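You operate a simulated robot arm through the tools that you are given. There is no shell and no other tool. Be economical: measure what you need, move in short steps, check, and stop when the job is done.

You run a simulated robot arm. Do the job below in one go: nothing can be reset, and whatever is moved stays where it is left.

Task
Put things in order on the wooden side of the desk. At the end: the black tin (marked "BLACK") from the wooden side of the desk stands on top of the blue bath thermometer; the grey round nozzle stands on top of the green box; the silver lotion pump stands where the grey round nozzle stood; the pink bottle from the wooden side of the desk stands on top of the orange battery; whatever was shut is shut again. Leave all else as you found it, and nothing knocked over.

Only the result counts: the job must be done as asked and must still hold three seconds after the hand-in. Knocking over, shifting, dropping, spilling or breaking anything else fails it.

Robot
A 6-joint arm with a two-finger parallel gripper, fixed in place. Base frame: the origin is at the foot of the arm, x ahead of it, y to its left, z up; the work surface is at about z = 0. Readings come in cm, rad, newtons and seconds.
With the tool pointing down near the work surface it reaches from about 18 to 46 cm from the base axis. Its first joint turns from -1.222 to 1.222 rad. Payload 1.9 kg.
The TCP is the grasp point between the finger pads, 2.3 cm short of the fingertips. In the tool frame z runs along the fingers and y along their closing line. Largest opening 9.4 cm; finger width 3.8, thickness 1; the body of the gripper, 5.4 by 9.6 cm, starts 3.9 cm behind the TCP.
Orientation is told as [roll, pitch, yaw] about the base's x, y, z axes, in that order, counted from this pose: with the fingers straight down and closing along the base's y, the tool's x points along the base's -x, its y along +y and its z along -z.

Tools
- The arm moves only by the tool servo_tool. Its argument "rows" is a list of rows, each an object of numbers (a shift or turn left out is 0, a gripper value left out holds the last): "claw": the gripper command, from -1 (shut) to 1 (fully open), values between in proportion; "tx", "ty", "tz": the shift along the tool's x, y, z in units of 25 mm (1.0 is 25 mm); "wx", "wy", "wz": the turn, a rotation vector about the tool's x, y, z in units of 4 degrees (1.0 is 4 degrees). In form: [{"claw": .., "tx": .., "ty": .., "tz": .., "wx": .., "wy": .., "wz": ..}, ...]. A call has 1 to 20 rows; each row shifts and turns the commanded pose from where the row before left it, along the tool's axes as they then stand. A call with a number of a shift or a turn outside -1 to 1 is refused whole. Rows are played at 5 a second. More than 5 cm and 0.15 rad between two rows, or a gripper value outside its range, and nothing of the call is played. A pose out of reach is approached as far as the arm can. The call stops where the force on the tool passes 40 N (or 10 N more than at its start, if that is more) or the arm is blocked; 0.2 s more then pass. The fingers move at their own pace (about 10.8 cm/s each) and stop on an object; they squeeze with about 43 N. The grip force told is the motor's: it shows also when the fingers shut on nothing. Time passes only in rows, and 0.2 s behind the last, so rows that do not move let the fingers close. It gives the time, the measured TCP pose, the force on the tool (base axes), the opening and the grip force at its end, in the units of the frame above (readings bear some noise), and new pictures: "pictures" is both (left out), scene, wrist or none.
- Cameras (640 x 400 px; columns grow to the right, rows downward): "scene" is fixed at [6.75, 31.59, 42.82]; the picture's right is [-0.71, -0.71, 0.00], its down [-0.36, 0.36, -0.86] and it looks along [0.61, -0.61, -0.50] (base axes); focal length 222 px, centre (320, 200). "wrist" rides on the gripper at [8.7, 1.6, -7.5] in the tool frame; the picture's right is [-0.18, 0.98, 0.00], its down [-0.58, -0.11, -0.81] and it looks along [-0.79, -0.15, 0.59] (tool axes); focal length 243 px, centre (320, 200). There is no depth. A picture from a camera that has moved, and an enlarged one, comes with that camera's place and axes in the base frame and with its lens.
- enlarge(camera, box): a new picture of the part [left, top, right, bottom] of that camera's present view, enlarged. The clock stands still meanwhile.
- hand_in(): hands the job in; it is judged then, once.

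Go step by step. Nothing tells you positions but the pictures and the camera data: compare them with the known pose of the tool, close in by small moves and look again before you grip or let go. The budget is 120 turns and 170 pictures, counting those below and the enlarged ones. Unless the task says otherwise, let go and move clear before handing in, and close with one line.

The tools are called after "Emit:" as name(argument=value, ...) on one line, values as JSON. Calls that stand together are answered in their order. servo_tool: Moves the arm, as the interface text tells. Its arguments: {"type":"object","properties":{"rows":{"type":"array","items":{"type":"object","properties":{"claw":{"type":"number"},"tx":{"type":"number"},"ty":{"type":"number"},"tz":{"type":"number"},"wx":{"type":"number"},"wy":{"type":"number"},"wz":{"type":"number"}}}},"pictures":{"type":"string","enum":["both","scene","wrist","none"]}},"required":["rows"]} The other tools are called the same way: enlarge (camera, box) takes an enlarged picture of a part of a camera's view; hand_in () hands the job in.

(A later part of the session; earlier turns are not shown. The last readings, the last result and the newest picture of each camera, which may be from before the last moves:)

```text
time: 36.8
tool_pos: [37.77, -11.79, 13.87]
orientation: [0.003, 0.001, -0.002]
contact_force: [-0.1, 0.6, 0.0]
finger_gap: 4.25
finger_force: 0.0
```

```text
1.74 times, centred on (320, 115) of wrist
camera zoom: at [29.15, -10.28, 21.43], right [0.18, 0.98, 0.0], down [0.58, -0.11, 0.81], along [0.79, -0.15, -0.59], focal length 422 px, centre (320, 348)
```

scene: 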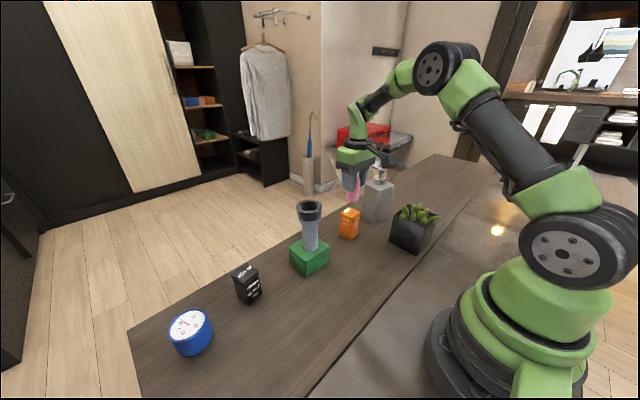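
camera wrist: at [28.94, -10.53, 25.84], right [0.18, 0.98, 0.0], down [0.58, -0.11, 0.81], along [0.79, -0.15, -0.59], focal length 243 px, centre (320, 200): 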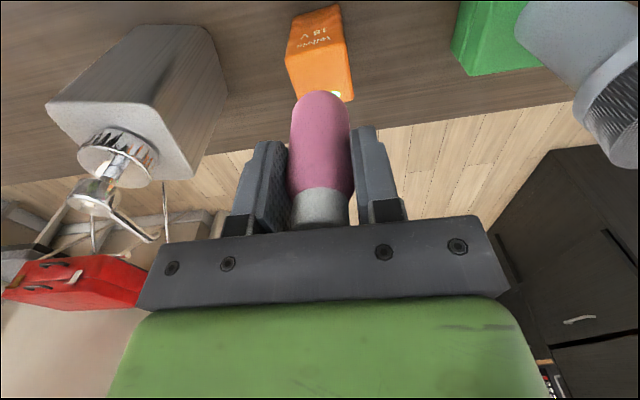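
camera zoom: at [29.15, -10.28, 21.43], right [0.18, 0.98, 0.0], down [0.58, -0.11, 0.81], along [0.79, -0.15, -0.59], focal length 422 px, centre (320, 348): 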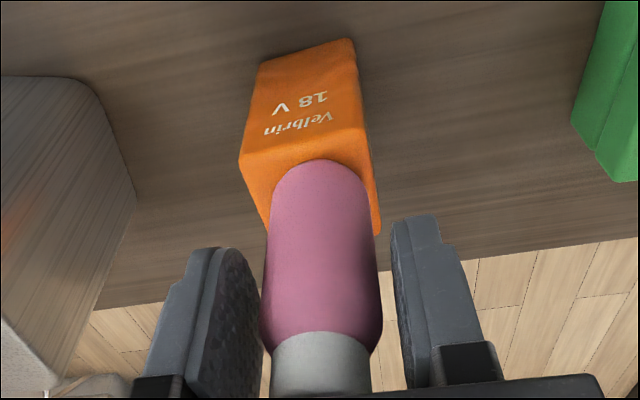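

Bottle stands freely on the battery. I open, rise, and go to view the pump.

Emit:
servo_tool(rows=[{"claw": 0.5}, {"tz": -0.5}, {"tz": -1}, {"tz": -1}, {"tz": -1}, {"tz": -1}, {"tx": 0.8, "ty": -0.8}, {"tx": 0.8, "ty": -0.8}, {"tx": 0.8, "ty": -0.8}, {"tx": 0.8, "ty": -0.8}, {"tx": 0.4, "ty": -0.8, "claw": 1}, {}])

Emit:
enlarge(camera="scene", box=[320, 140, 460, 270])

```text
time: 39.4
tool_pos: [28.62, -21.79, 25.01]
orientation: [0.003, -0.001, 0.001]
contact_force: [-0.7, 0.3, 0.0]
finger_gap: 9.4
finger_force: 0.2
camera wrist: at [20.09, -20.28, 32.66], right [0.18, 0.98, 0.0], down [0.58, -0.11, 0.81], along [0.79, -0.15, -0.59], focal length 243 px, centre (320, 200)
```

scene: 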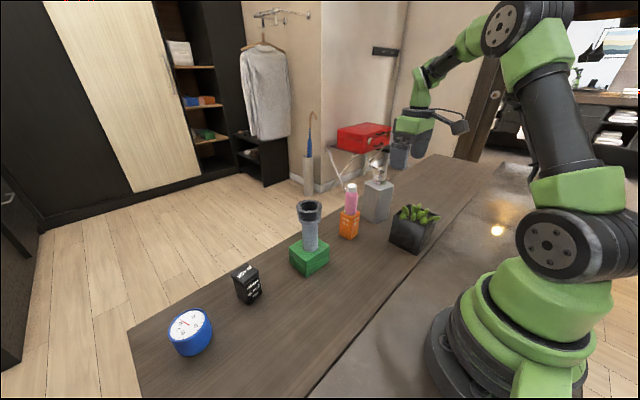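
wrist: 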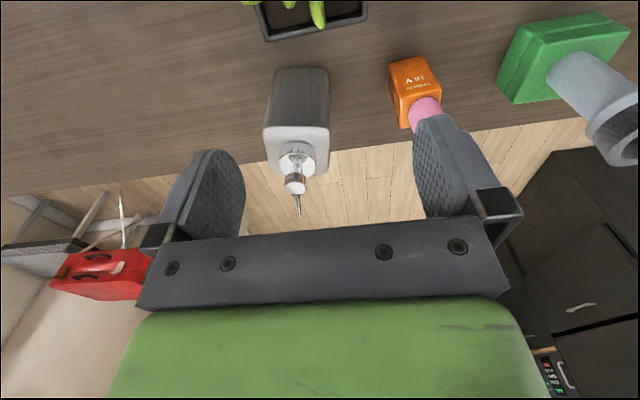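

```text
3.08 times, centred on (390, 205) of scene
camera zoom: at [6.75, 31.59, 42.82], right [-0.71, -0.71, 0.0], down [-0.36, 0.36, -0.86], along [0.61, -0.61, -0.5], focal length 684 px, centre (105, 185)
```

zoom: 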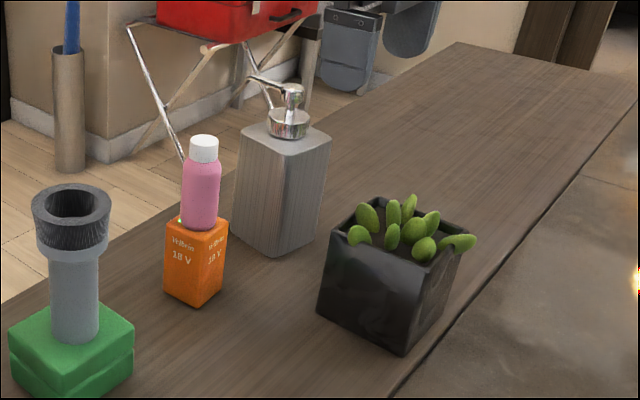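

Bottle stands well. Now a closer look at the pump.

Emit:
enlarge(camera="wrist", box=[220, 40, 380, 230])

Emit:
enlarge(camera="scene", box=[350, 145, 410, 230])

```text
2.11 times, centred on (300, 135) of wrist
camera zoom: at [20.09, -20.28, 32.66], right [0.18, 0.98, 0.0], down [0.58, -0.11, 0.81], along [0.79, -0.15, -0.59], focal length 511 px, centre (362, 337)
```

zoom: 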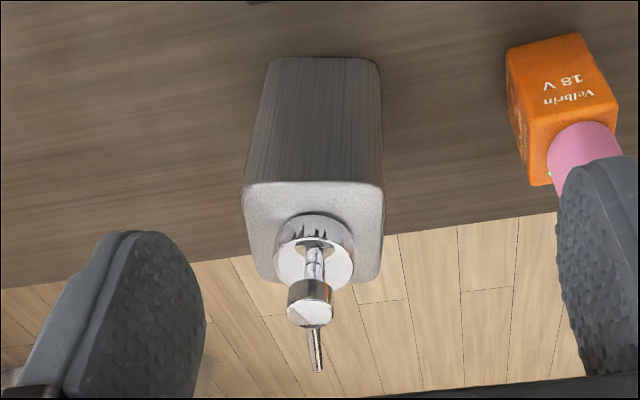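

```text
4.71 times, centred on (380, 188) of scene
camera zoom: at [6.75, 31.59, 42.82], right [-0.71, -0.71, 0.0], down [-0.36, 0.36, -0.86], along [0.61, -0.61, -0.5], focal length 1047 px, centre (38, 259)
```

zoom: 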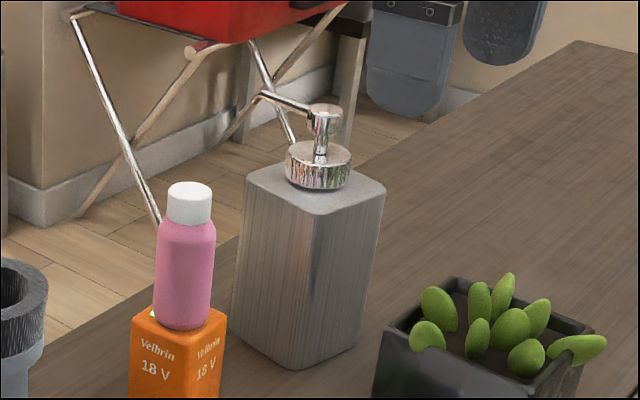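

Pump centre ≈(37.7, -26), body top ≈12, collar (≈3.5 cm wide) up to ≈13.7, head ≈17. I'll grip the metal collar from above; first hover over it.

Emit:
servo_tool(rows=[{"tx": -0.72, "ty": -0.34}, {"tx": -0.72, "ty": -0.34}, {"tx": -0.72, "ty": -0.34}, {"tx": -0.72, "ty": -0.34, "tz": 0.6}, {"tx": -0.71, "ty": -0.32, "tz": 0.7}, {"tz": 0.4}, {}], pictures="both")

Emit:
enlarge(camera="scene", box=[340, 120, 420, 220])

```text
time: 41.0
tool_pos: [37.17, -25.37, 20.65]
orientation: [0.0, -0.002, -0.001]
contact_force: [-0.8, -0.2, 0.2]
finger_gap: 9.41
finger_force: 0.1
out of reach, approached as far as the arm can: row 5
camera wrist: at [28.62, -23.83, 28.28], right [0.19, 0.98, 0.0], down [0.58, -0.11, 0.81], along [0.79, -0.15, -0.59], focal length 243 px, centre (320, 200)
```

scene: 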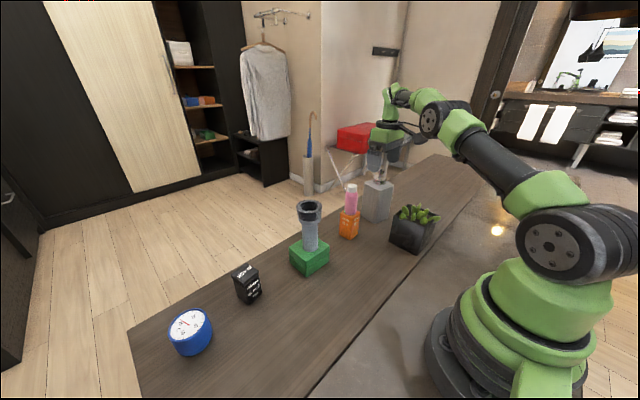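
wrist: 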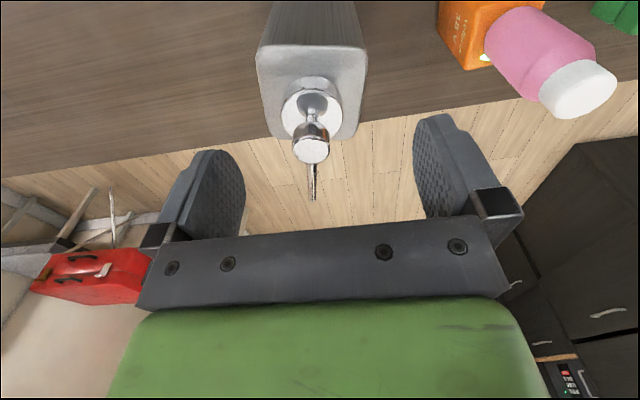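

```text
4.00 times, centred on (380, 170) of scene
camera zoom: at [6.75, 31.59, 42.82], right [-0.71, -0.71, 0.0], down [-0.36, 0.36, -0.86], along [0.61, -0.61, -0.5], focal length 890 px, centre (80, 320)
```

zoom: 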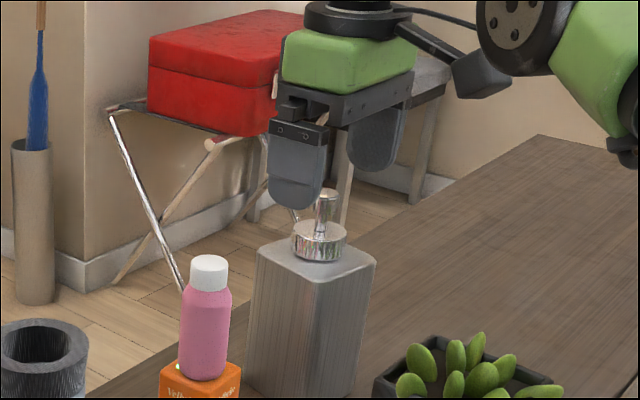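

Reach limit here is ~45 cm at this height; the collar is at (37.6, -26.1). I lower while shifting outward.

Emit:
servo_tool(rows=[{"tz": 0.6}, {"tz": 0.6, "ty": -0.1}, {"tz": 0.5, "tx": -0.1, "ty": -0.2}, {}], pictures="both")

Emit:
enlarge(camera="scene", box=[340, 120, 420, 220])

```text
time: 42.0
tool_pos: [37.59, -26.08, 16.36]
orientation: [0.001, -0.001, -0.002]
contact_force: [-0.3, -0.3, -0.1]
finger_gap: 9.39
finger_force: 0.0
camera wrist: at [28.95, -24.59, 23.99], right [0.18, 0.98, 0.0], down [0.58, -0.11, 0.81], along [0.79, -0.15, -0.59], focal length 243 px, centre (320, 200)
```

scene: 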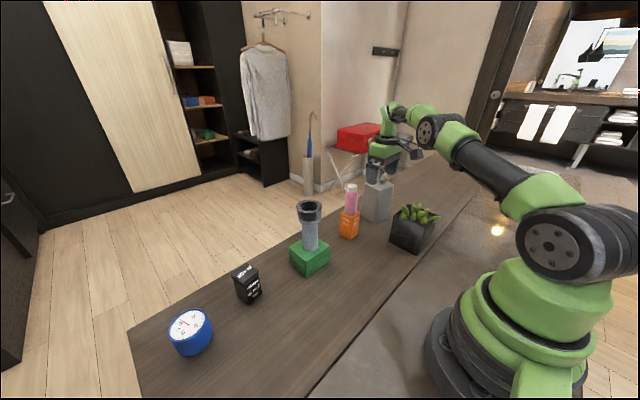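
wrist: 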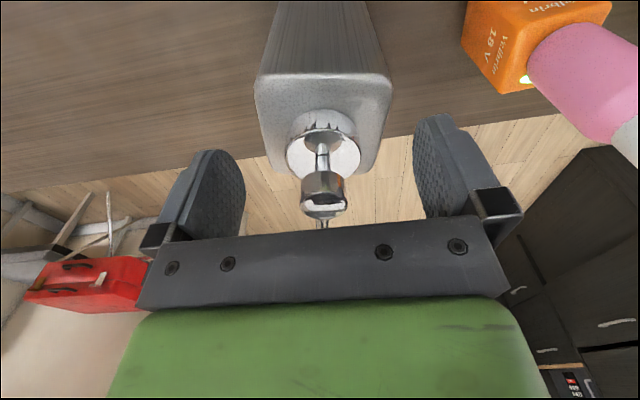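

```text
4.00 times, centred on (380, 170) of scene
camera zoom: at [6.75, 31.59, 42.82], right [-0.71, -0.71, 0.0], down [-0.36, 0.36, -0.86], along [0.61, -0.61, -0.5], focal length 890 px, centre (80, 320)
```

zoom: 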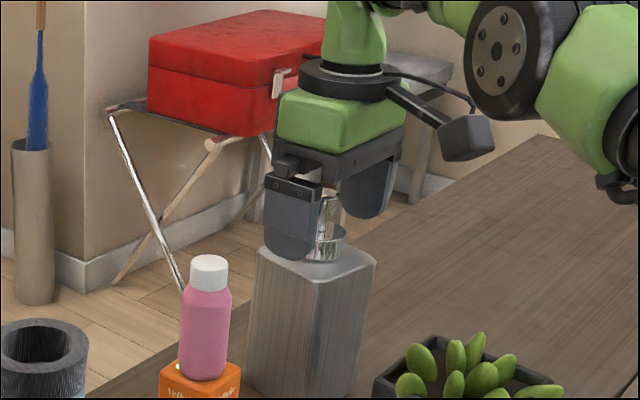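

Collar is centred between the fingers. I lower 1.8 cm so the tips flank the collar just above the body, then close.

Emit:
servo_tool(rows=[{"tz": 0.4}, {"tz": 0.32}, {}], pictures="wrist")

Emit:
enlarge(camera="scene", box=[350, 130, 410, 200])

```text
time: 42.8
tool_pos: [37.44, -26.08, 14.54]
orientation: [0.001, 0.0, -0.002]
contact_force: [0.7, -0.2, 0.2]
finger_gap: 9.41
finger_force: 0.0
camera wrist: at [28.95, -24.58, 22.15], right [0.19, 0.98, 0.0], down [0.58, -0.11, 0.81], along [0.79, -0.15, -0.59], focal length 243 px, centre (320, 200)
```

wrist: 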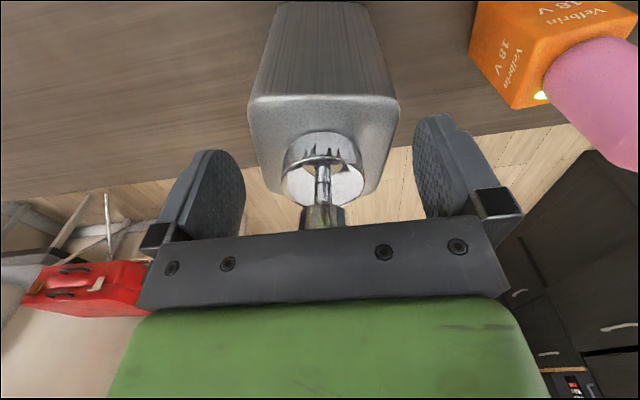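

```text
5.71 times, centred on (380, 165) of scene
camera zoom: at [6.75, 31.59, 42.82], right [-0.71, -0.71, 0.0], down [-0.36, 0.36, -0.86], along [0.61, -0.61, -0.5], focal length 1271 px, centre (-23, 400)
```

zoom: 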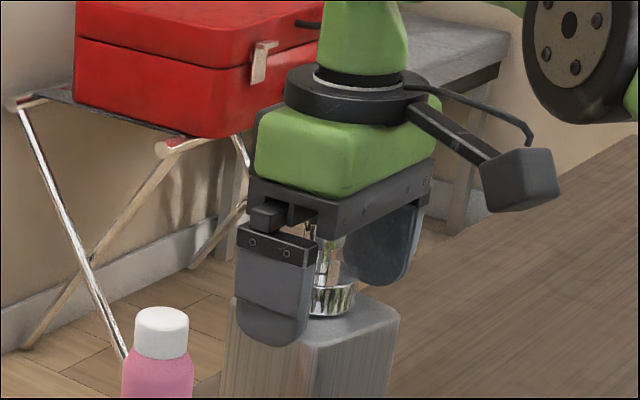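

Collar seems to span z≈12.3–14.5. I raise 0.3 cm to clear the body top and close.

Emit:
servo_tool(rows=[{"tz": -0.14}, {}, {"claw": -1}, {}, {}, {}], pictures="wrist")

Emit:
enlarge(camera="scene", box=[350, 130, 410, 200])

```text
time: 44.2
tool_pos: [37.45, -26.04, 14.99]
orientation: [0.001, 0.002, 0.0]
contact_force: [-0.9, 2.1, 1.8]
finger_gap: 4.06
finger_force: 42.8
camera wrist: at [28.91, -24.56, 22.53], right [0.19, 0.98, 0.0], down [0.58, -0.11, 0.81], along [0.79, -0.15, -0.59], focal length 243 px, centre (320, 200)
```

wrist: 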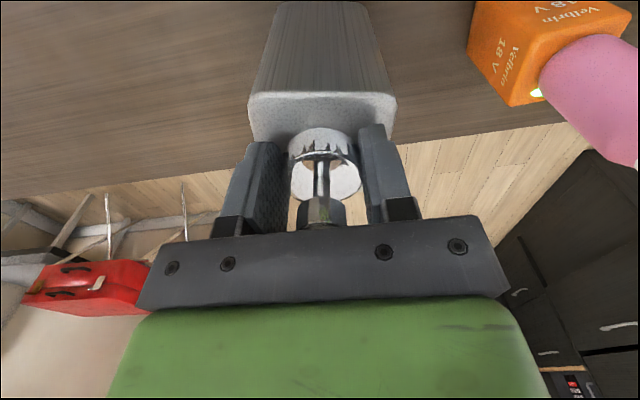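

```text
5.71 times, centred on (380, 165) of scene
camera zoom: at [6.75, 31.6, 42.82], right [-0.71, -0.71, 0.0], down [-0.36, 0.36, -0.86], along [0.61, -0.61, -0.5], focal length 1271 px, centre (-23, 400)
```

zoom: 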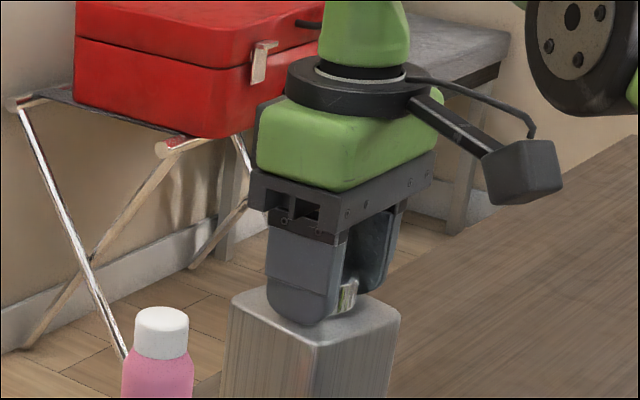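

Collar gripped at 4.06 cm. Gentle test lift.

Emit:
servo_tool(rows=[{"tz": -0.08}, {"tz": -0.08}, {"tz": -0.12}, {"tz": -0.12}, {}], pictures="wrist")

Emit:
enlarge(camera="scene", box=[330, 130, 430, 240])

```text
time: 45.4
tool_pos: [37.51, -26.13, 15.88]
orientation: [0.002, -0.002, -0.001]
contact_force: [0.1, -0.2, -4.8]
finger_gap: 4.01
finger_force: 43.1
camera wrist: at [28.92, -24.56, 23.53], right [0.19, 0.98, 0.0], down [0.58, -0.11, 0.81], along [0.79, -0.15, -0.59], focal length 243 px, centre (320, 200)
```

wrist: 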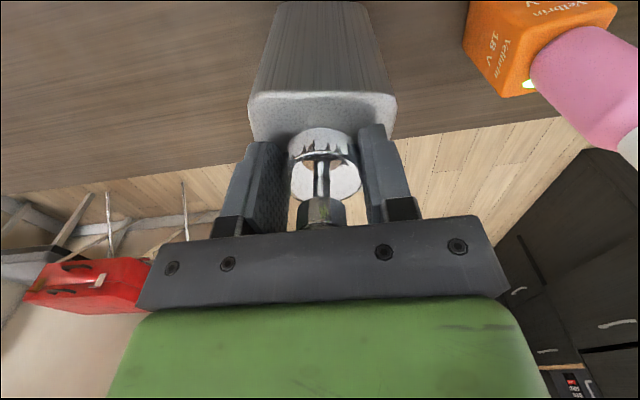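

```text
3.64 times, centred on (380, 185) of scene
camera zoom: at [6.75, 31.59, 42.82], right [-0.71, -0.71, 0.0], down [-0.36, 0.36, -0.86], along [0.61, -0.61, -0.5], focal length 809 px, centre (102, 254)
```

zoom: 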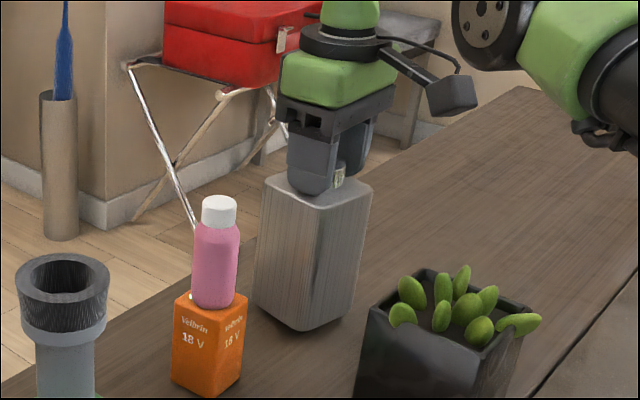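

Pump hangs firmly (about 5 N). I bring it inward and raise it to clear everything.

Emit:
servo_tool(rows=[{"tz": -0.25}, {"tz": -0.3}, {"tx": 0.2, "tz": -0.2}, {"tx": 0.35, "tz": -0.2}, {"tx": 0.4, "tz": -0.2}, {"tx": 0.4, "tz": -0.2}, {"tx": 0.4, "tz": -0.2}, {"tx": 0.4, "tz": -0.3}, {"tx": 0.3, "tz": -0.4}, {"tx": 0.2, "tz": -0.45}, {"tz": -0.45}, {"tz": -0.45}, {"tz": -0.45}, {"tz": -0.45}, {"tz": -0.3}, {}])

```text
time: 48.8
tool_pos: [30.94, -26.12, 27.92]
orientation: [0.001, -0.001, 0.0]
contact_force: [-0.2, -0.4, -5.5]
finger_gap: 4.03
finger_force: 43.4
camera wrist: at [22.29, -24.6, 35.49], right [0.18, 0.98, 0.0], down [0.58, -0.11, 0.81], along [0.79, -0.15, -0.59], focal length 243 px, centre (320, 200)
```

scene: 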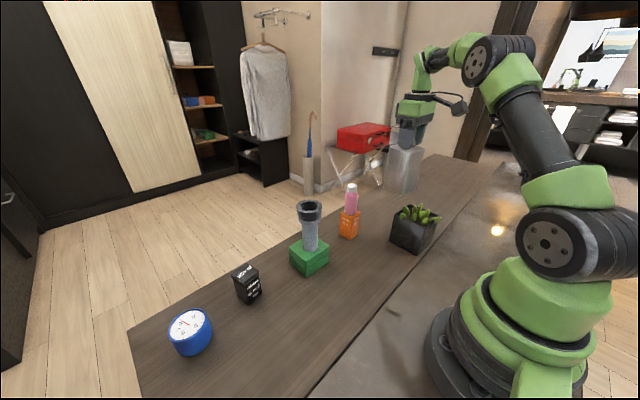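
wrist: 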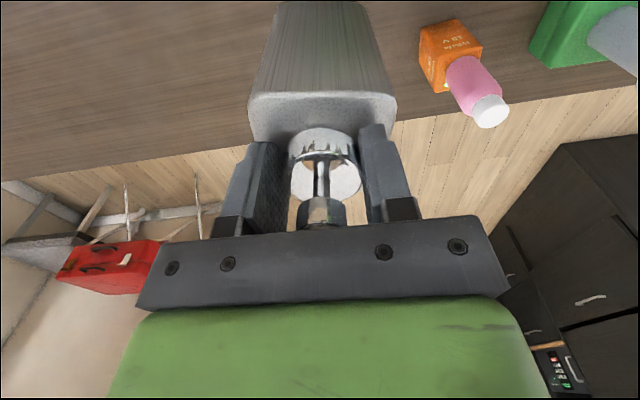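

Bottom at ~13 cm, clear of all. I carry it across in y.

Emit:
servo_tool(rows=[{"ty": 0.25, "tx": 0.1}, {"ty": 0.5, "tx": 0.2}, {"ty": 0.65, "tx": 0.2}, {"ty": 0.65, "tx": 0.2}, {"ty": 0.65, "tx": 0.2}, {"ty": 0.65}, {"ty": 0.65}, {"ty": 0.65}, {"ty": 0.65}, {"ty": 0.65}, {"ty": 0.65}, {"ty": 0.65}, {"ty": 0.65}, {"ty": 0.65}, {"ty": 0.65}, {"ty": 0.5}, {"ty": 0.3}, {}], pictures="scene")

```text
time: 52.6
tool_pos: [28.58, -1.09, 27.99]
orientation: [0.001, 0.0, -0.001]
contact_force: [0.3, -0.6, -4.6]
finger_gap: 4.01
finger_force: 42.8
```

scene: 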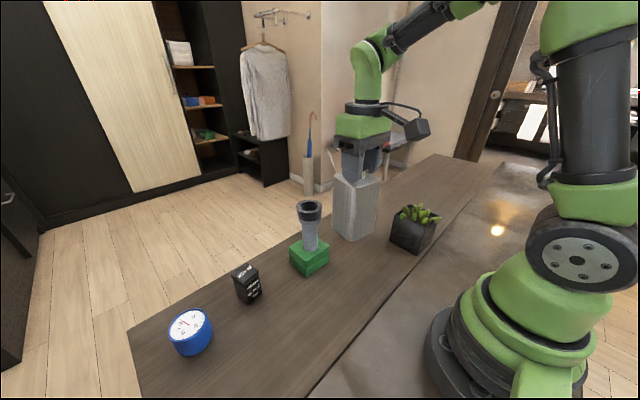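

Emit:
servo_tool(rows=[{"ty": 0.3, "tx": 0.06}, {"ty": 0.55, "tx": 0.06}, {"ty": 0.65, "tx": 0.06}, {"ty": 0.65, "tx": 0.06}, {"ty": 0.65, "tx": 0.06}, {"ty": 0.65, "tx": 0.06}, {"ty": 0.65, "tx": 0.06}, {"ty": 0.65, "tx": 0.05}, {"ty": 0.65}, {"ty": 0.65}, {"ty": 0.55}, {"ty": 0.36}, {}, {}])

```text
time: 55.6
tool_pos: [27.53, 16.18, 28.03]
orientation: [0.002, -0.001, -0.003]
contact_force: [1.1, -1.2, -4.9]
finger_gap: 4.02
finger_force: 42.5
camera wrist: at [18.93, 17.72, 35.55], right [0.18, 0.98, 0.0], down [0.58, -0.11, 0.81], along [0.79, -0.15, -0.59], focal length 243 px, centre (320, 200)
```

scene: 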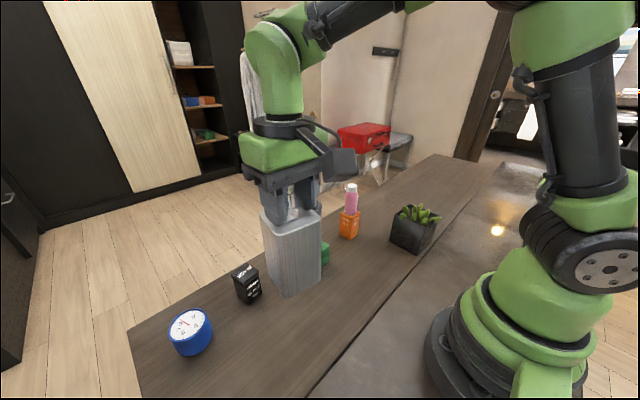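
wrist: 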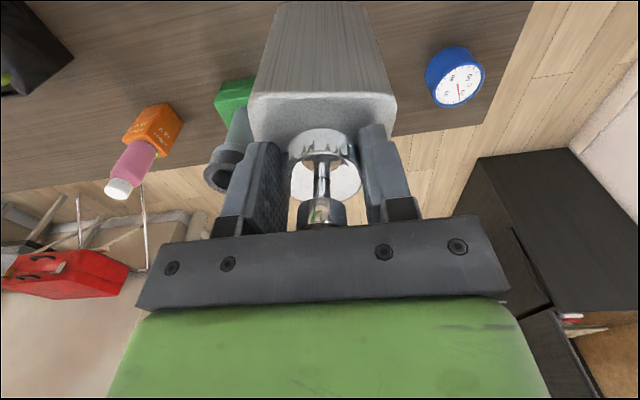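

Over the nozzle's former place. I lower to just above the table.

Emit:
servo_tool(rows=[{"tz": 0.3}, {"tz": 0.5}, {"tz": 0.5}, {"tz": 0.5}, {"tz": 0.5}, {"tz": 0.5}, {"tz": 0.5}, {"tz": 0.5}, {"tz": 0.5}, {"tz": 0.4}, {"tz": 0.2}, {}], pictures="scene")

Emit:
servo_tool(rows=[{"tz": 0.08}, {"tz": 0.08}, {}], pictures="none")

```text
time: 58.2
tool_pos: [27.52, 16.21, 15.77]
orientation: [0.003, 0.001, -0.001]
contact_force: [-1.0, 0.1, -5.2]
finger_gap: 4.05
finger_force: 42.8
```

scene: 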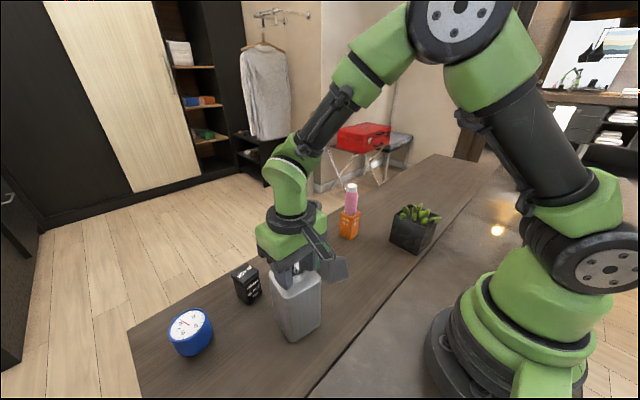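

```text
time: 59.0
tool_pos: [27.5, 16.26, 15.42]
orientation: [0.0, 0.0, -0.002]
contact_force: [0.2, -0.9, -5.7]
finger_gap: 4.02
finger_force: 43.2
```

Emit:
servo_tool(rows=[{"tz": 0.08}, {"tz": 0.06}, {}], pictures="none")

Emit:
servo_tool(rows=[{"tz": 0.05}, {}], pictures="none")

```text
time: 59.8
tool_pos: [27.44, 16.29, 14.96]
orientation: [0.002, 0.0, -0.002]
contact_force: [0.1, -0.2, -4.8]
finger_gap: 4.03
finger_force: 43.1
```

```text
time: 60.4
tool_pos: [27.48, 16.22, 14.91]
orientation: [0.002, -0.003, -0.003]
contact_force: [-10.5, -1.6, 26.5]
finger_gap: 4.07
finger_force: 42.8
```

Touching the table. I ease off a hair, open, and check before rising.

Emit:
servo_tool(rows=[{"tz": -0.03}, {}, {"claw": 0.2}, {"claw": 1}, {}, {}])

Emit:
enlarge(camera="scene", box=[220, 220, 360, 350])

```text
time: 61.8
tool_pos: [27.38, 16.29, 15.0]
orientation: [0.002, -0.001, 0.0]
contact_force: [-0.2, 0.1, 0.3]
finger_gap: 9.42
finger_force: 0.0
camera wrist: at [18.89, 17.77, 22.5], right [0.18, 0.98, 0.0], down [0.58, -0.11, 0.81], along [0.79, -0.15, -0.59], focal length 243 px, centre (320, 200)
```

scene: 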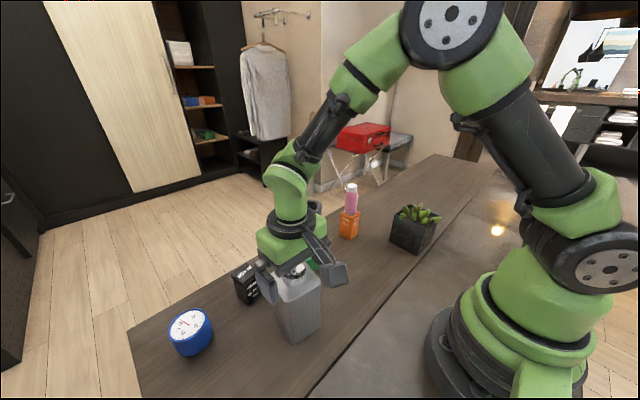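
wrist: 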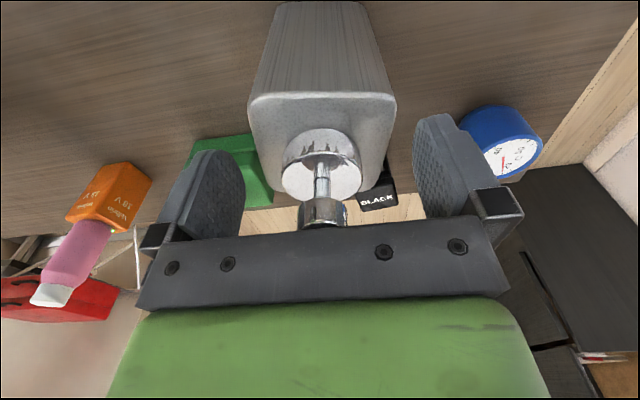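

```text
3.08 times, centred on (290, 285) of scene
camera zoom: at [6.75, 31.59, 42.82], right [-0.71, -0.71, 0.0], down [-0.36, 0.36, -0.86], along [0.61, -0.61, -0.5], focal length 684 px, centre (412, -62)
```

zoom: 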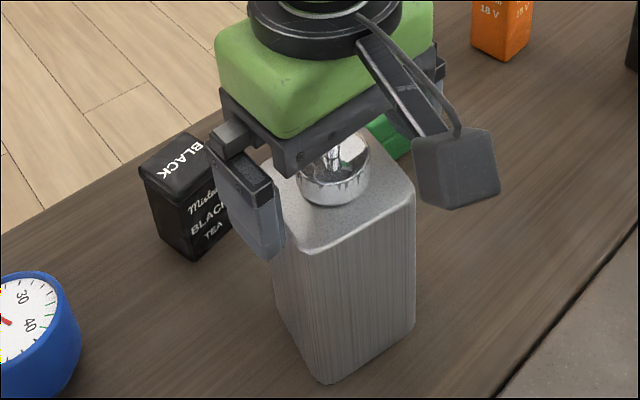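

Pump stands at (27.5, 16.3). The tin is close behind it, so my wrist camera must face outward; I rise and turn the hand by ~+190° so the camera clears the pump.

Emit:
servo_tool(rows=[{"tz": -0.4}, {"tz": -0.8}, {"tz": -1}, {"tz": -1}, {"tz": -1}, {"tz": -1}, {"wz": -1}, {"wz": -1}, {"wz": -1}, {"wz": -1}, {"wz": -1}, {"wz": -1}, {"wz": -1}, {"wz": -1}, {"wz": -1}, {"wz": -1}, {}], pictures="scene")

Emit:
servo_tool(rows=[{"wz": -1}, {"wz": -1}, {"wz": -1}, {"wz": -1}, {"wz": -1}, {"wz": -1}, {"wz": -1}, {"wz": -1}, {"wz": -1}, {"wz": -1}, {"wz": -1}, {"wz": -1}, {"wz": -1}, {"wz": -1}, {"wz": -1}, {"wz": -1}, {"wz": -1}, {"wz": -1}, {"wz": -1}, {}], pictures="scene")

```text
time: 65.4
tool_pos: [27.44, 16.34, 27.95]
orientation: [0.0, -0.003, 0.699]
contact_force: [0.0, 0.2, 0.0]
finger_gap: 9.41
finger_force: 0.1
```

scene: 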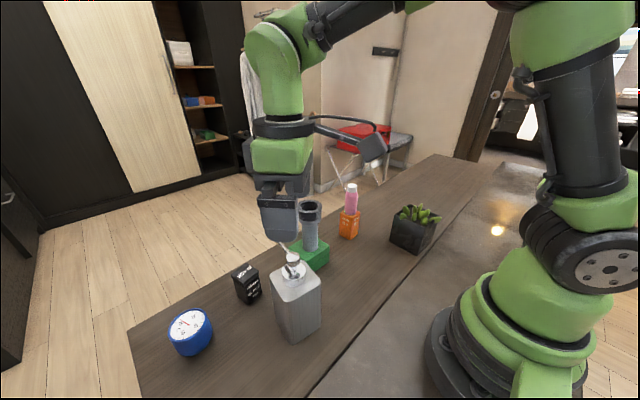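

```text
time: 69.6
tool_pos: [27.49, 16.15, 27.94]
orientation: [-0.001, 0.0, 2.025]
contact_force: [0.1, 0.3, -0.1]
finger_gap: 9.39
finger_force: 0.0
```

scene: 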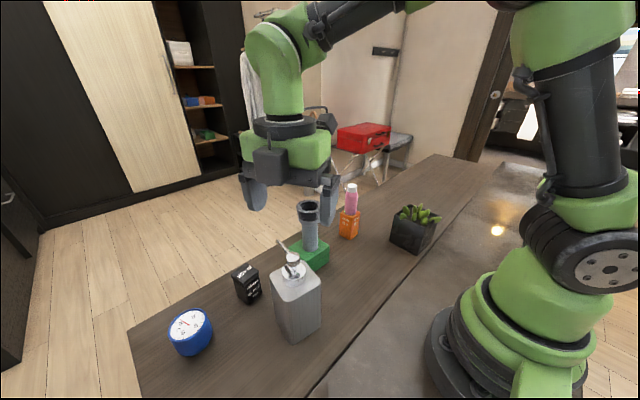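

Turning works; I finish the turn and re-measure the tin.

Emit:
servo_tool(rows=[{"wz": -1}, {"wz": -1}, {"wz": -1}, {"wz": -1}, {"wz": -1}, {"wz": -1}, {"wz": -1}, {"wz": -1}, {"wz": -1}, {"wz": -1}, {"wz": -1}, {"wz": -1}, {"wz": -1}, {"wz": -1}, {"wz": -1}, {"wz": -1}, {"wz": -1}, {"wz": -1}, {"wz": -1}, {}], pictures="wrist")

Emit:
enlarge(camera="scene", box=[150, 250, 280, 370])

```text
time: 73.8
tool_pos: [24.08, 18.73, 25.5]
orientation: [0.003, 0.005, -2.935]
contact_force: [0.2, -0.1, 0.3]
finger_gap: 9.4
finger_force: 0.0
out of reach, approached as far as the arm can: row 17, 18, 19
camera wrist: at [32.95, 18.9, 33.17], right [0.02, -1.0, 0.0], down [-0.6, -0.01, 0.8], along [-0.8, -0.02, -0.6], focal length 243 px, centre (320, 200)
```

wrist: 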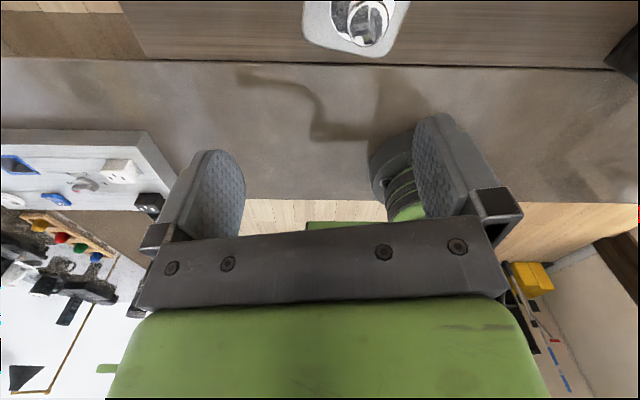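

```text
3.33 times, centred on (215, 310) of scene
camera zoom: at [6.75, 31.6, 42.82], right [-0.71, -0.71, 0.0], down [-0.36, 0.36, -0.86], along [0.61, -0.61, -0.5], focal length 742 px, centre (670, -167)
```

zoom: 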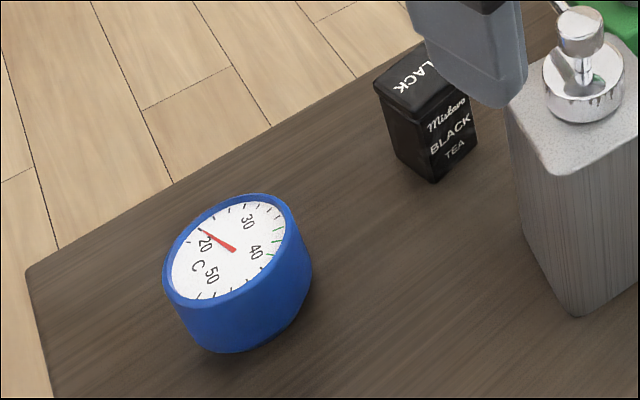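

The hand reached its turn limit. New plan: pick the tin vertically with hand yaw ≈100° (aligned to its faces, camera clear of pump), set it on free wood near (29, 29), and regrip it there tilted to reach the thermometer. I turn back first.

Emit:
servo_tool(rows=[{"wz": 1}, {"wz": 1}, {"wz": 1}, {"wz": 1}, {"wz": 1}, {"wz": 1}, {"wz": 1}, {"wz": 1}, {"wz": 1}, {"wz": 1}, {"wz": 1}, {"wz": 1}, {"wz": 1}, {"wz": 1}, {"wz": 1}, {"wz": 1}, {"wz": 1}, {"wz": 1}, {"wz": 1}, {}], pictures="none")

```text
time: 78.0
tool_pos: [24.24, 18.77, 25.56]
orientation: [-0.001, 0.001, 2.023]
contact_force: [-1.2, -0.6, 0.5]
finger_gap: 9.39
finger_force: 0.0
```

Emit:
servo_tool(rows=[{"wz": 0.96}, {"wz": 0.96}, {"wz": 0.96}, {"wz": 0.96}, {"ty": -0.776, "tx": 0.081}, {"ty": -0.776, "tx": 0.081}, {"ty": -0.776, "tx": 0.081}, {"ty": -0.776, "tx": 0.081}, {"ty": -0.776, "tx": 0.081, "tz": 0.3}, {"ty": -0.776, "tx": 0.081, "tz": 0.6}, {"ty": -0.776, "tx": 0.081, "tz": 0.7}, {"ty": -0.776, "tx": 0.081, "tz": 0.8}, {"tz": 0.8}, {}])

Emit:
enlarge(camera="scene", box=[190, 200, 330, 320])

```text
time: 81.0
tool_pos: [39.68, 20.16, 17.54]
orientation: [0.0, -0.002, 1.757]
contact_force: [-0.2, -0.6, -0.7]
finger_gap: 9.4
finger_force: 0.0
camera wrist: at [39.76, 11.19, 25.1], right [-1.0, 0.0, 0.0], down [0.0, 0.59, 0.81], along [0.0, 0.81, -0.59], focal length 243 px, centre (320, 200)
```

scene: 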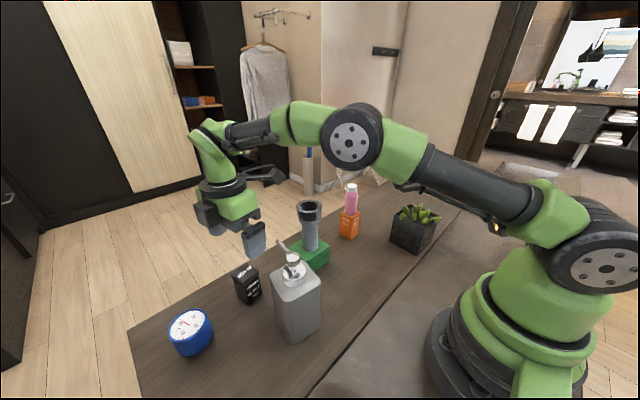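
wrist: 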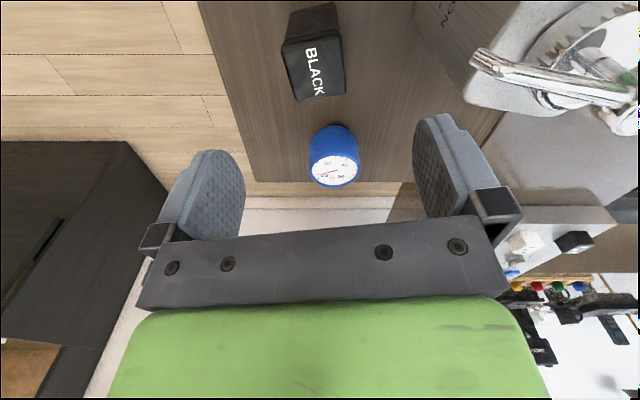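

```text
3.33 times, centred on (260, 260) of scene
camera zoom: at [6.75, 31.59, 42.82], right [-0.71, -0.71, 0.0], down [-0.36, 0.36, -0.86], along [0.61, -0.61, -0.5], focal length 742 px, centre (520, 0)
```

zoom: 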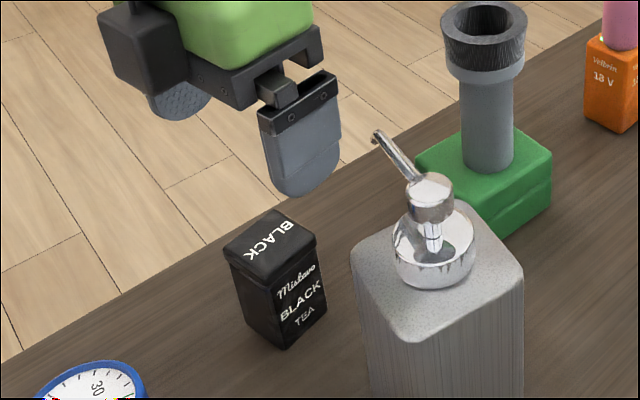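

Tin lies under the hand at (39.95, 20.15) and is aligned. I descend.

Emit:
servo_tool(rows=[{"tx": 0.018, "ty": -0.1, "tz": 0.7}, {"tz": 0.9}, {"tz": 0.9}, {"tz": 0.9}, {"tz": 0.9}, {"tz": 0.7}, {"tz": 0.3}, {}])

Emit:
enlarge(camera="scene", box=[190, 200, 330, 320])

```text
time: 82.8
tool_pos: [39.96, 20.15, 4.28]
orientation: [-0.002, -0.002, 1.757]
contact_force: [-0.2, 0.3, -0.4]
finger_gap: 9.41
finger_force: 0.1
camera wrist: at [40.04, 11.21, 11.82], right [-1.0, 0.0, 0.0], down [0.0, 0.59, 0.81], along [0.0, 0.81, -0.59], focal length 243 px, centre (320, 200)
```

scene: 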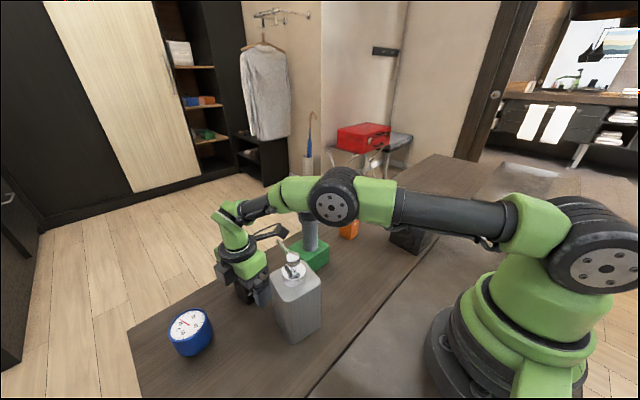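
wrist: 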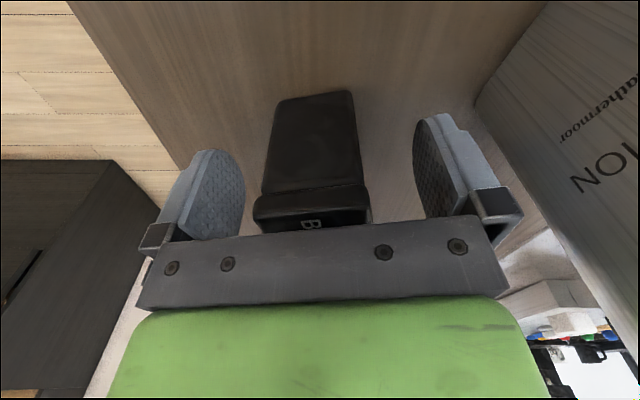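

```text
3.33 times, centred on (260, 260) of scene
camera zoom: at [6.75, 31.59, 42.82], right [-0.71, -0.71, 0.0], down [-0.36, 0.36, -0.86], along [0.61, -0.61, -0.5], focal length 742 px, centre (520, 0)
```

zoom: 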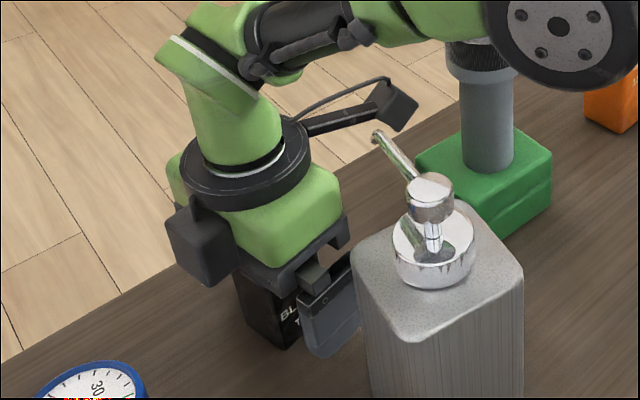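

Tin centred. Close and gently test-lift.

Emit:
servo_tool(rows=[{"claw": -1}, {}, {}, {}, {"tz": -0.1}, {"tz": -0.15}, {"tz": -0.2}, {"tz": -0.2}, {}])

Emit:
enlarge(camera="scene", box=[190, 200, 330, 320])

```text
time: 84.8
tool_pos: [39.97, 20.12, 5.88]
orientation: [0.0, 0.0, 1.757]
contact_force: [0.0, 0.8, -1.5]
finger_gap: 4.11
finger_force: 42.8
camera wrist: at [40.02, 11.21, 13.5], right [-1.0, 0.0, 0.0], down [0.0, 0.59, 0.81], along [0.0, 0.81, -0.59], focal length 243 px, centre (320, 200)
```

scene: 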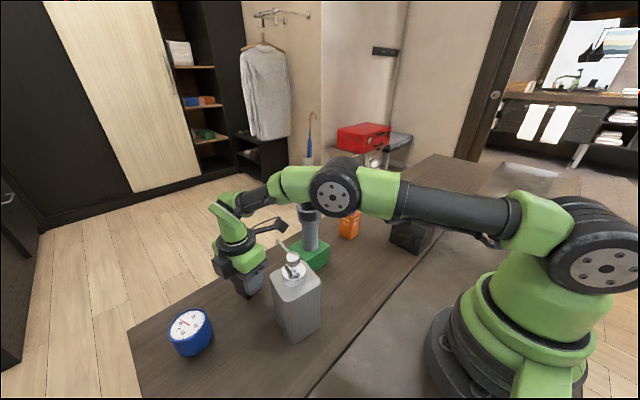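
wrist: 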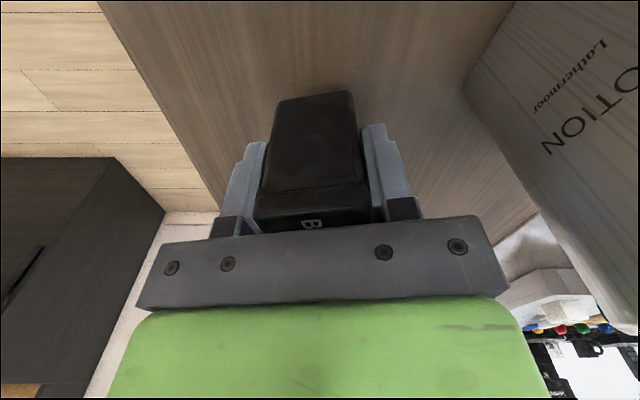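

```text
3.33 times, centred on (260, 260) of scene
camera zoom: at [6.75, 31.59, 42.82], right [-0.71, -0.71, 0.0], down [-0.36, 0.36, -0.86], along [0.61, -0.61, -0.5], focal length 742 px, centre (520, 0)
```

zoom: 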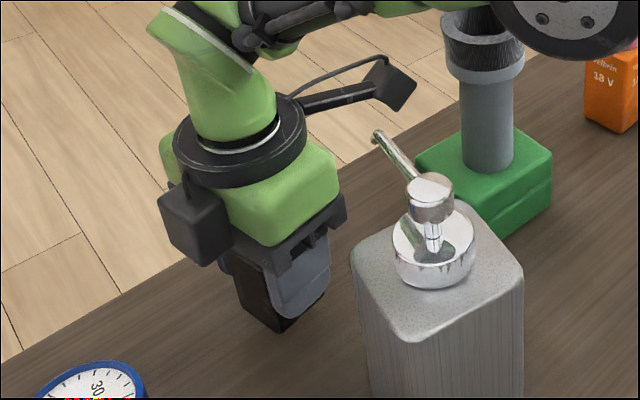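

Tin held. I lift it and carry it to the free spot near (29, 29).

Emit:
servo_tool(rows=[{"tz": -0.5}, {"tz": -0.6}, {"tz": -0.7}, {"tz": -0.7}, {"tz": -0.7}, {"tz": -0.4}, {"tx": -0.3, "ty": 0.25}, {"tx": -0.48, "ty": 0.41}, {"tx": -0.51, "ty": 0.43}, {"tx": -0.51, "ty": 0.43}, {"tx": -0.51, "ty": 0.43}, {"tx": -0.51, "ty": 0.43}, {"tx": -0.51, "ty": 0.43}, {"tx": -0.51, "ty": 0.43}, {"tx": -0.5, "ty": 0.43}, {}, {}])

```text
time: 88.4
tool_pos: [28.86, 29.07, 14.87]
orientation: [-0.001, -0.001, 1.756]
contact_force: [-0.2, -0.1, -0.2]
finger_gap: 4.09
finger_force: 43.2
camera wrist: at [28.94, 20.17, 22.54], right [-1.0, 0.0, 0.0], down [0.0, 0.59, 0.81], along [0.0, 0.81, -0.59], focal length 243 px, centre (320, 200)
```

scene: 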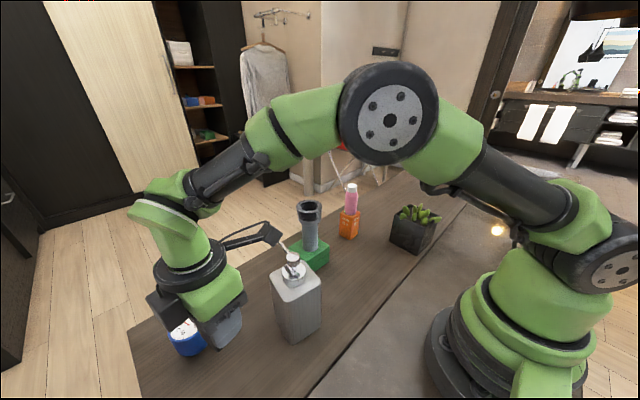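
wrist: 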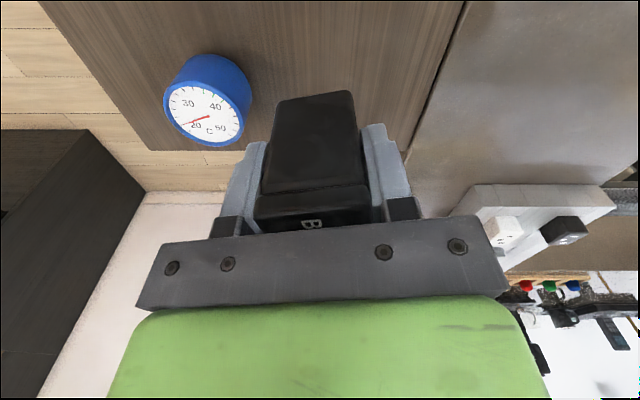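

Lowering here would bring the camera onto the pump, so I move on to (26.5, 32.5) and lower the tin there.

Emit:
servo_tool(rows=[{"tx": -0.38, "ty": 0.17}, {"tx": -0.38, "ty": 0.17}, {"tx": -0.38, "ty": 0.17}, {"tx": -0.38, "ty": 0.17}, {}, {"tz": 0.5}, {"tz": 0.6}, {"tz": 0.6}, {"tz": 0.6}, {"tz": 0.6}, {"tz": 0.5}, {"tz": 0.4}, {"tz": 0.2}, {}], pictures="scene")

Emit:
servo_tool(rows=[{"tz": 0.06}, {"tz": 0.05}, {}], pictures="none")

```text
time: 91.4
tool_pos: [26.62, 32.58, 4.95]
orientation: [0.001, -0.001, 1.755]
contact_force: [-0.8, 0.2, -1.2]
finger_gap: 4.11
finger_force: 43.0
```

scene: 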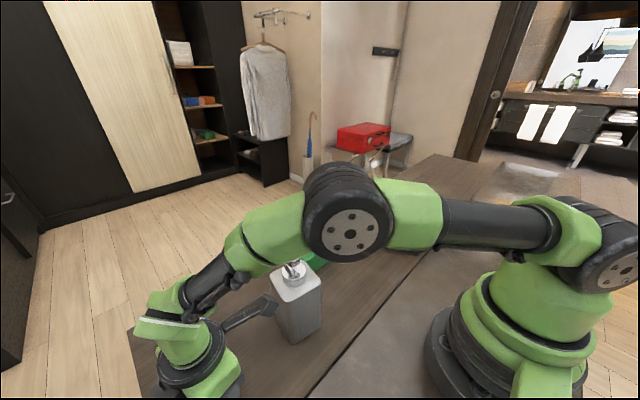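

```text
time: 92.2
tool_pos: [26.57, 32.54, 4.66]
orientation: [0.0, -0.002, 1.757]
contact_force: [-0.3, -0.8, -1.1]
finger_gap: 4.12
finger_force: 43.7
```

Emit:
servo_tool(rows=[{"tz": 0.06}, {"tz": 0.05}, {}], pictures="none")

Emit:
servo_tool(rows=[{"tz": 0.05}, {}], pictures="both")

```text
time: 93.0
tool_pos: [26.42, 32.6, 4.45]
orientation: [0.0, -0.001, 1.756]
contact_force: [-0.1, 0.0, -0.9]
finger_gap: 4.08
finger_force: 42.7
```

```text
time: 93.6
tool_pos: [26.53, 32.48, 4.2]
orientation: [-0.002, -0.003, 1.757]
contact_force: [-0.9, -0.6, 1.3]
finger_gap: 4.1
finger_force: 43.4
camera wrist: at [26.61, 23.65, 11.83], right [-1.0, 0.0, 0.0], down [0.0, 0.59, 0.81], along [0.0, 0.81, -0.59], focal length 243 px, centre (320, 200)
```

scene: 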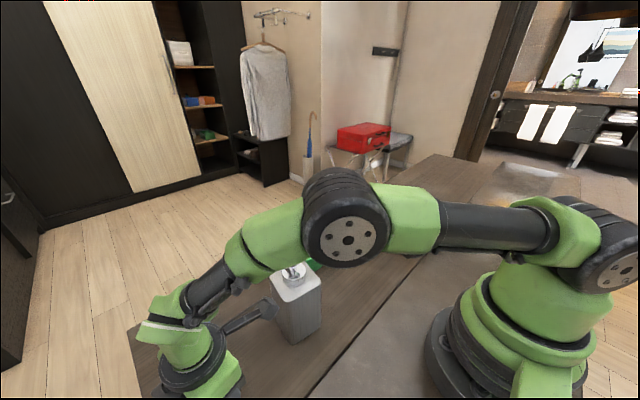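
wrist: 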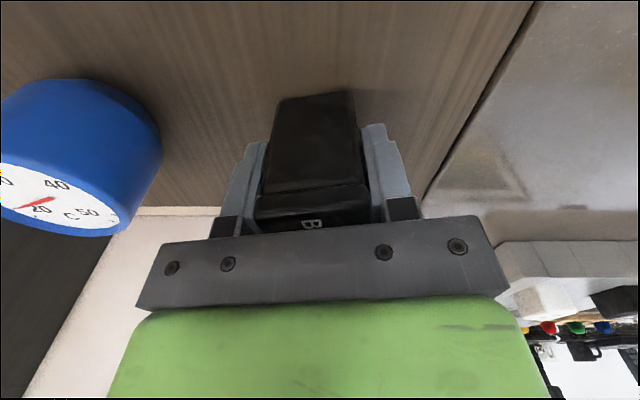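

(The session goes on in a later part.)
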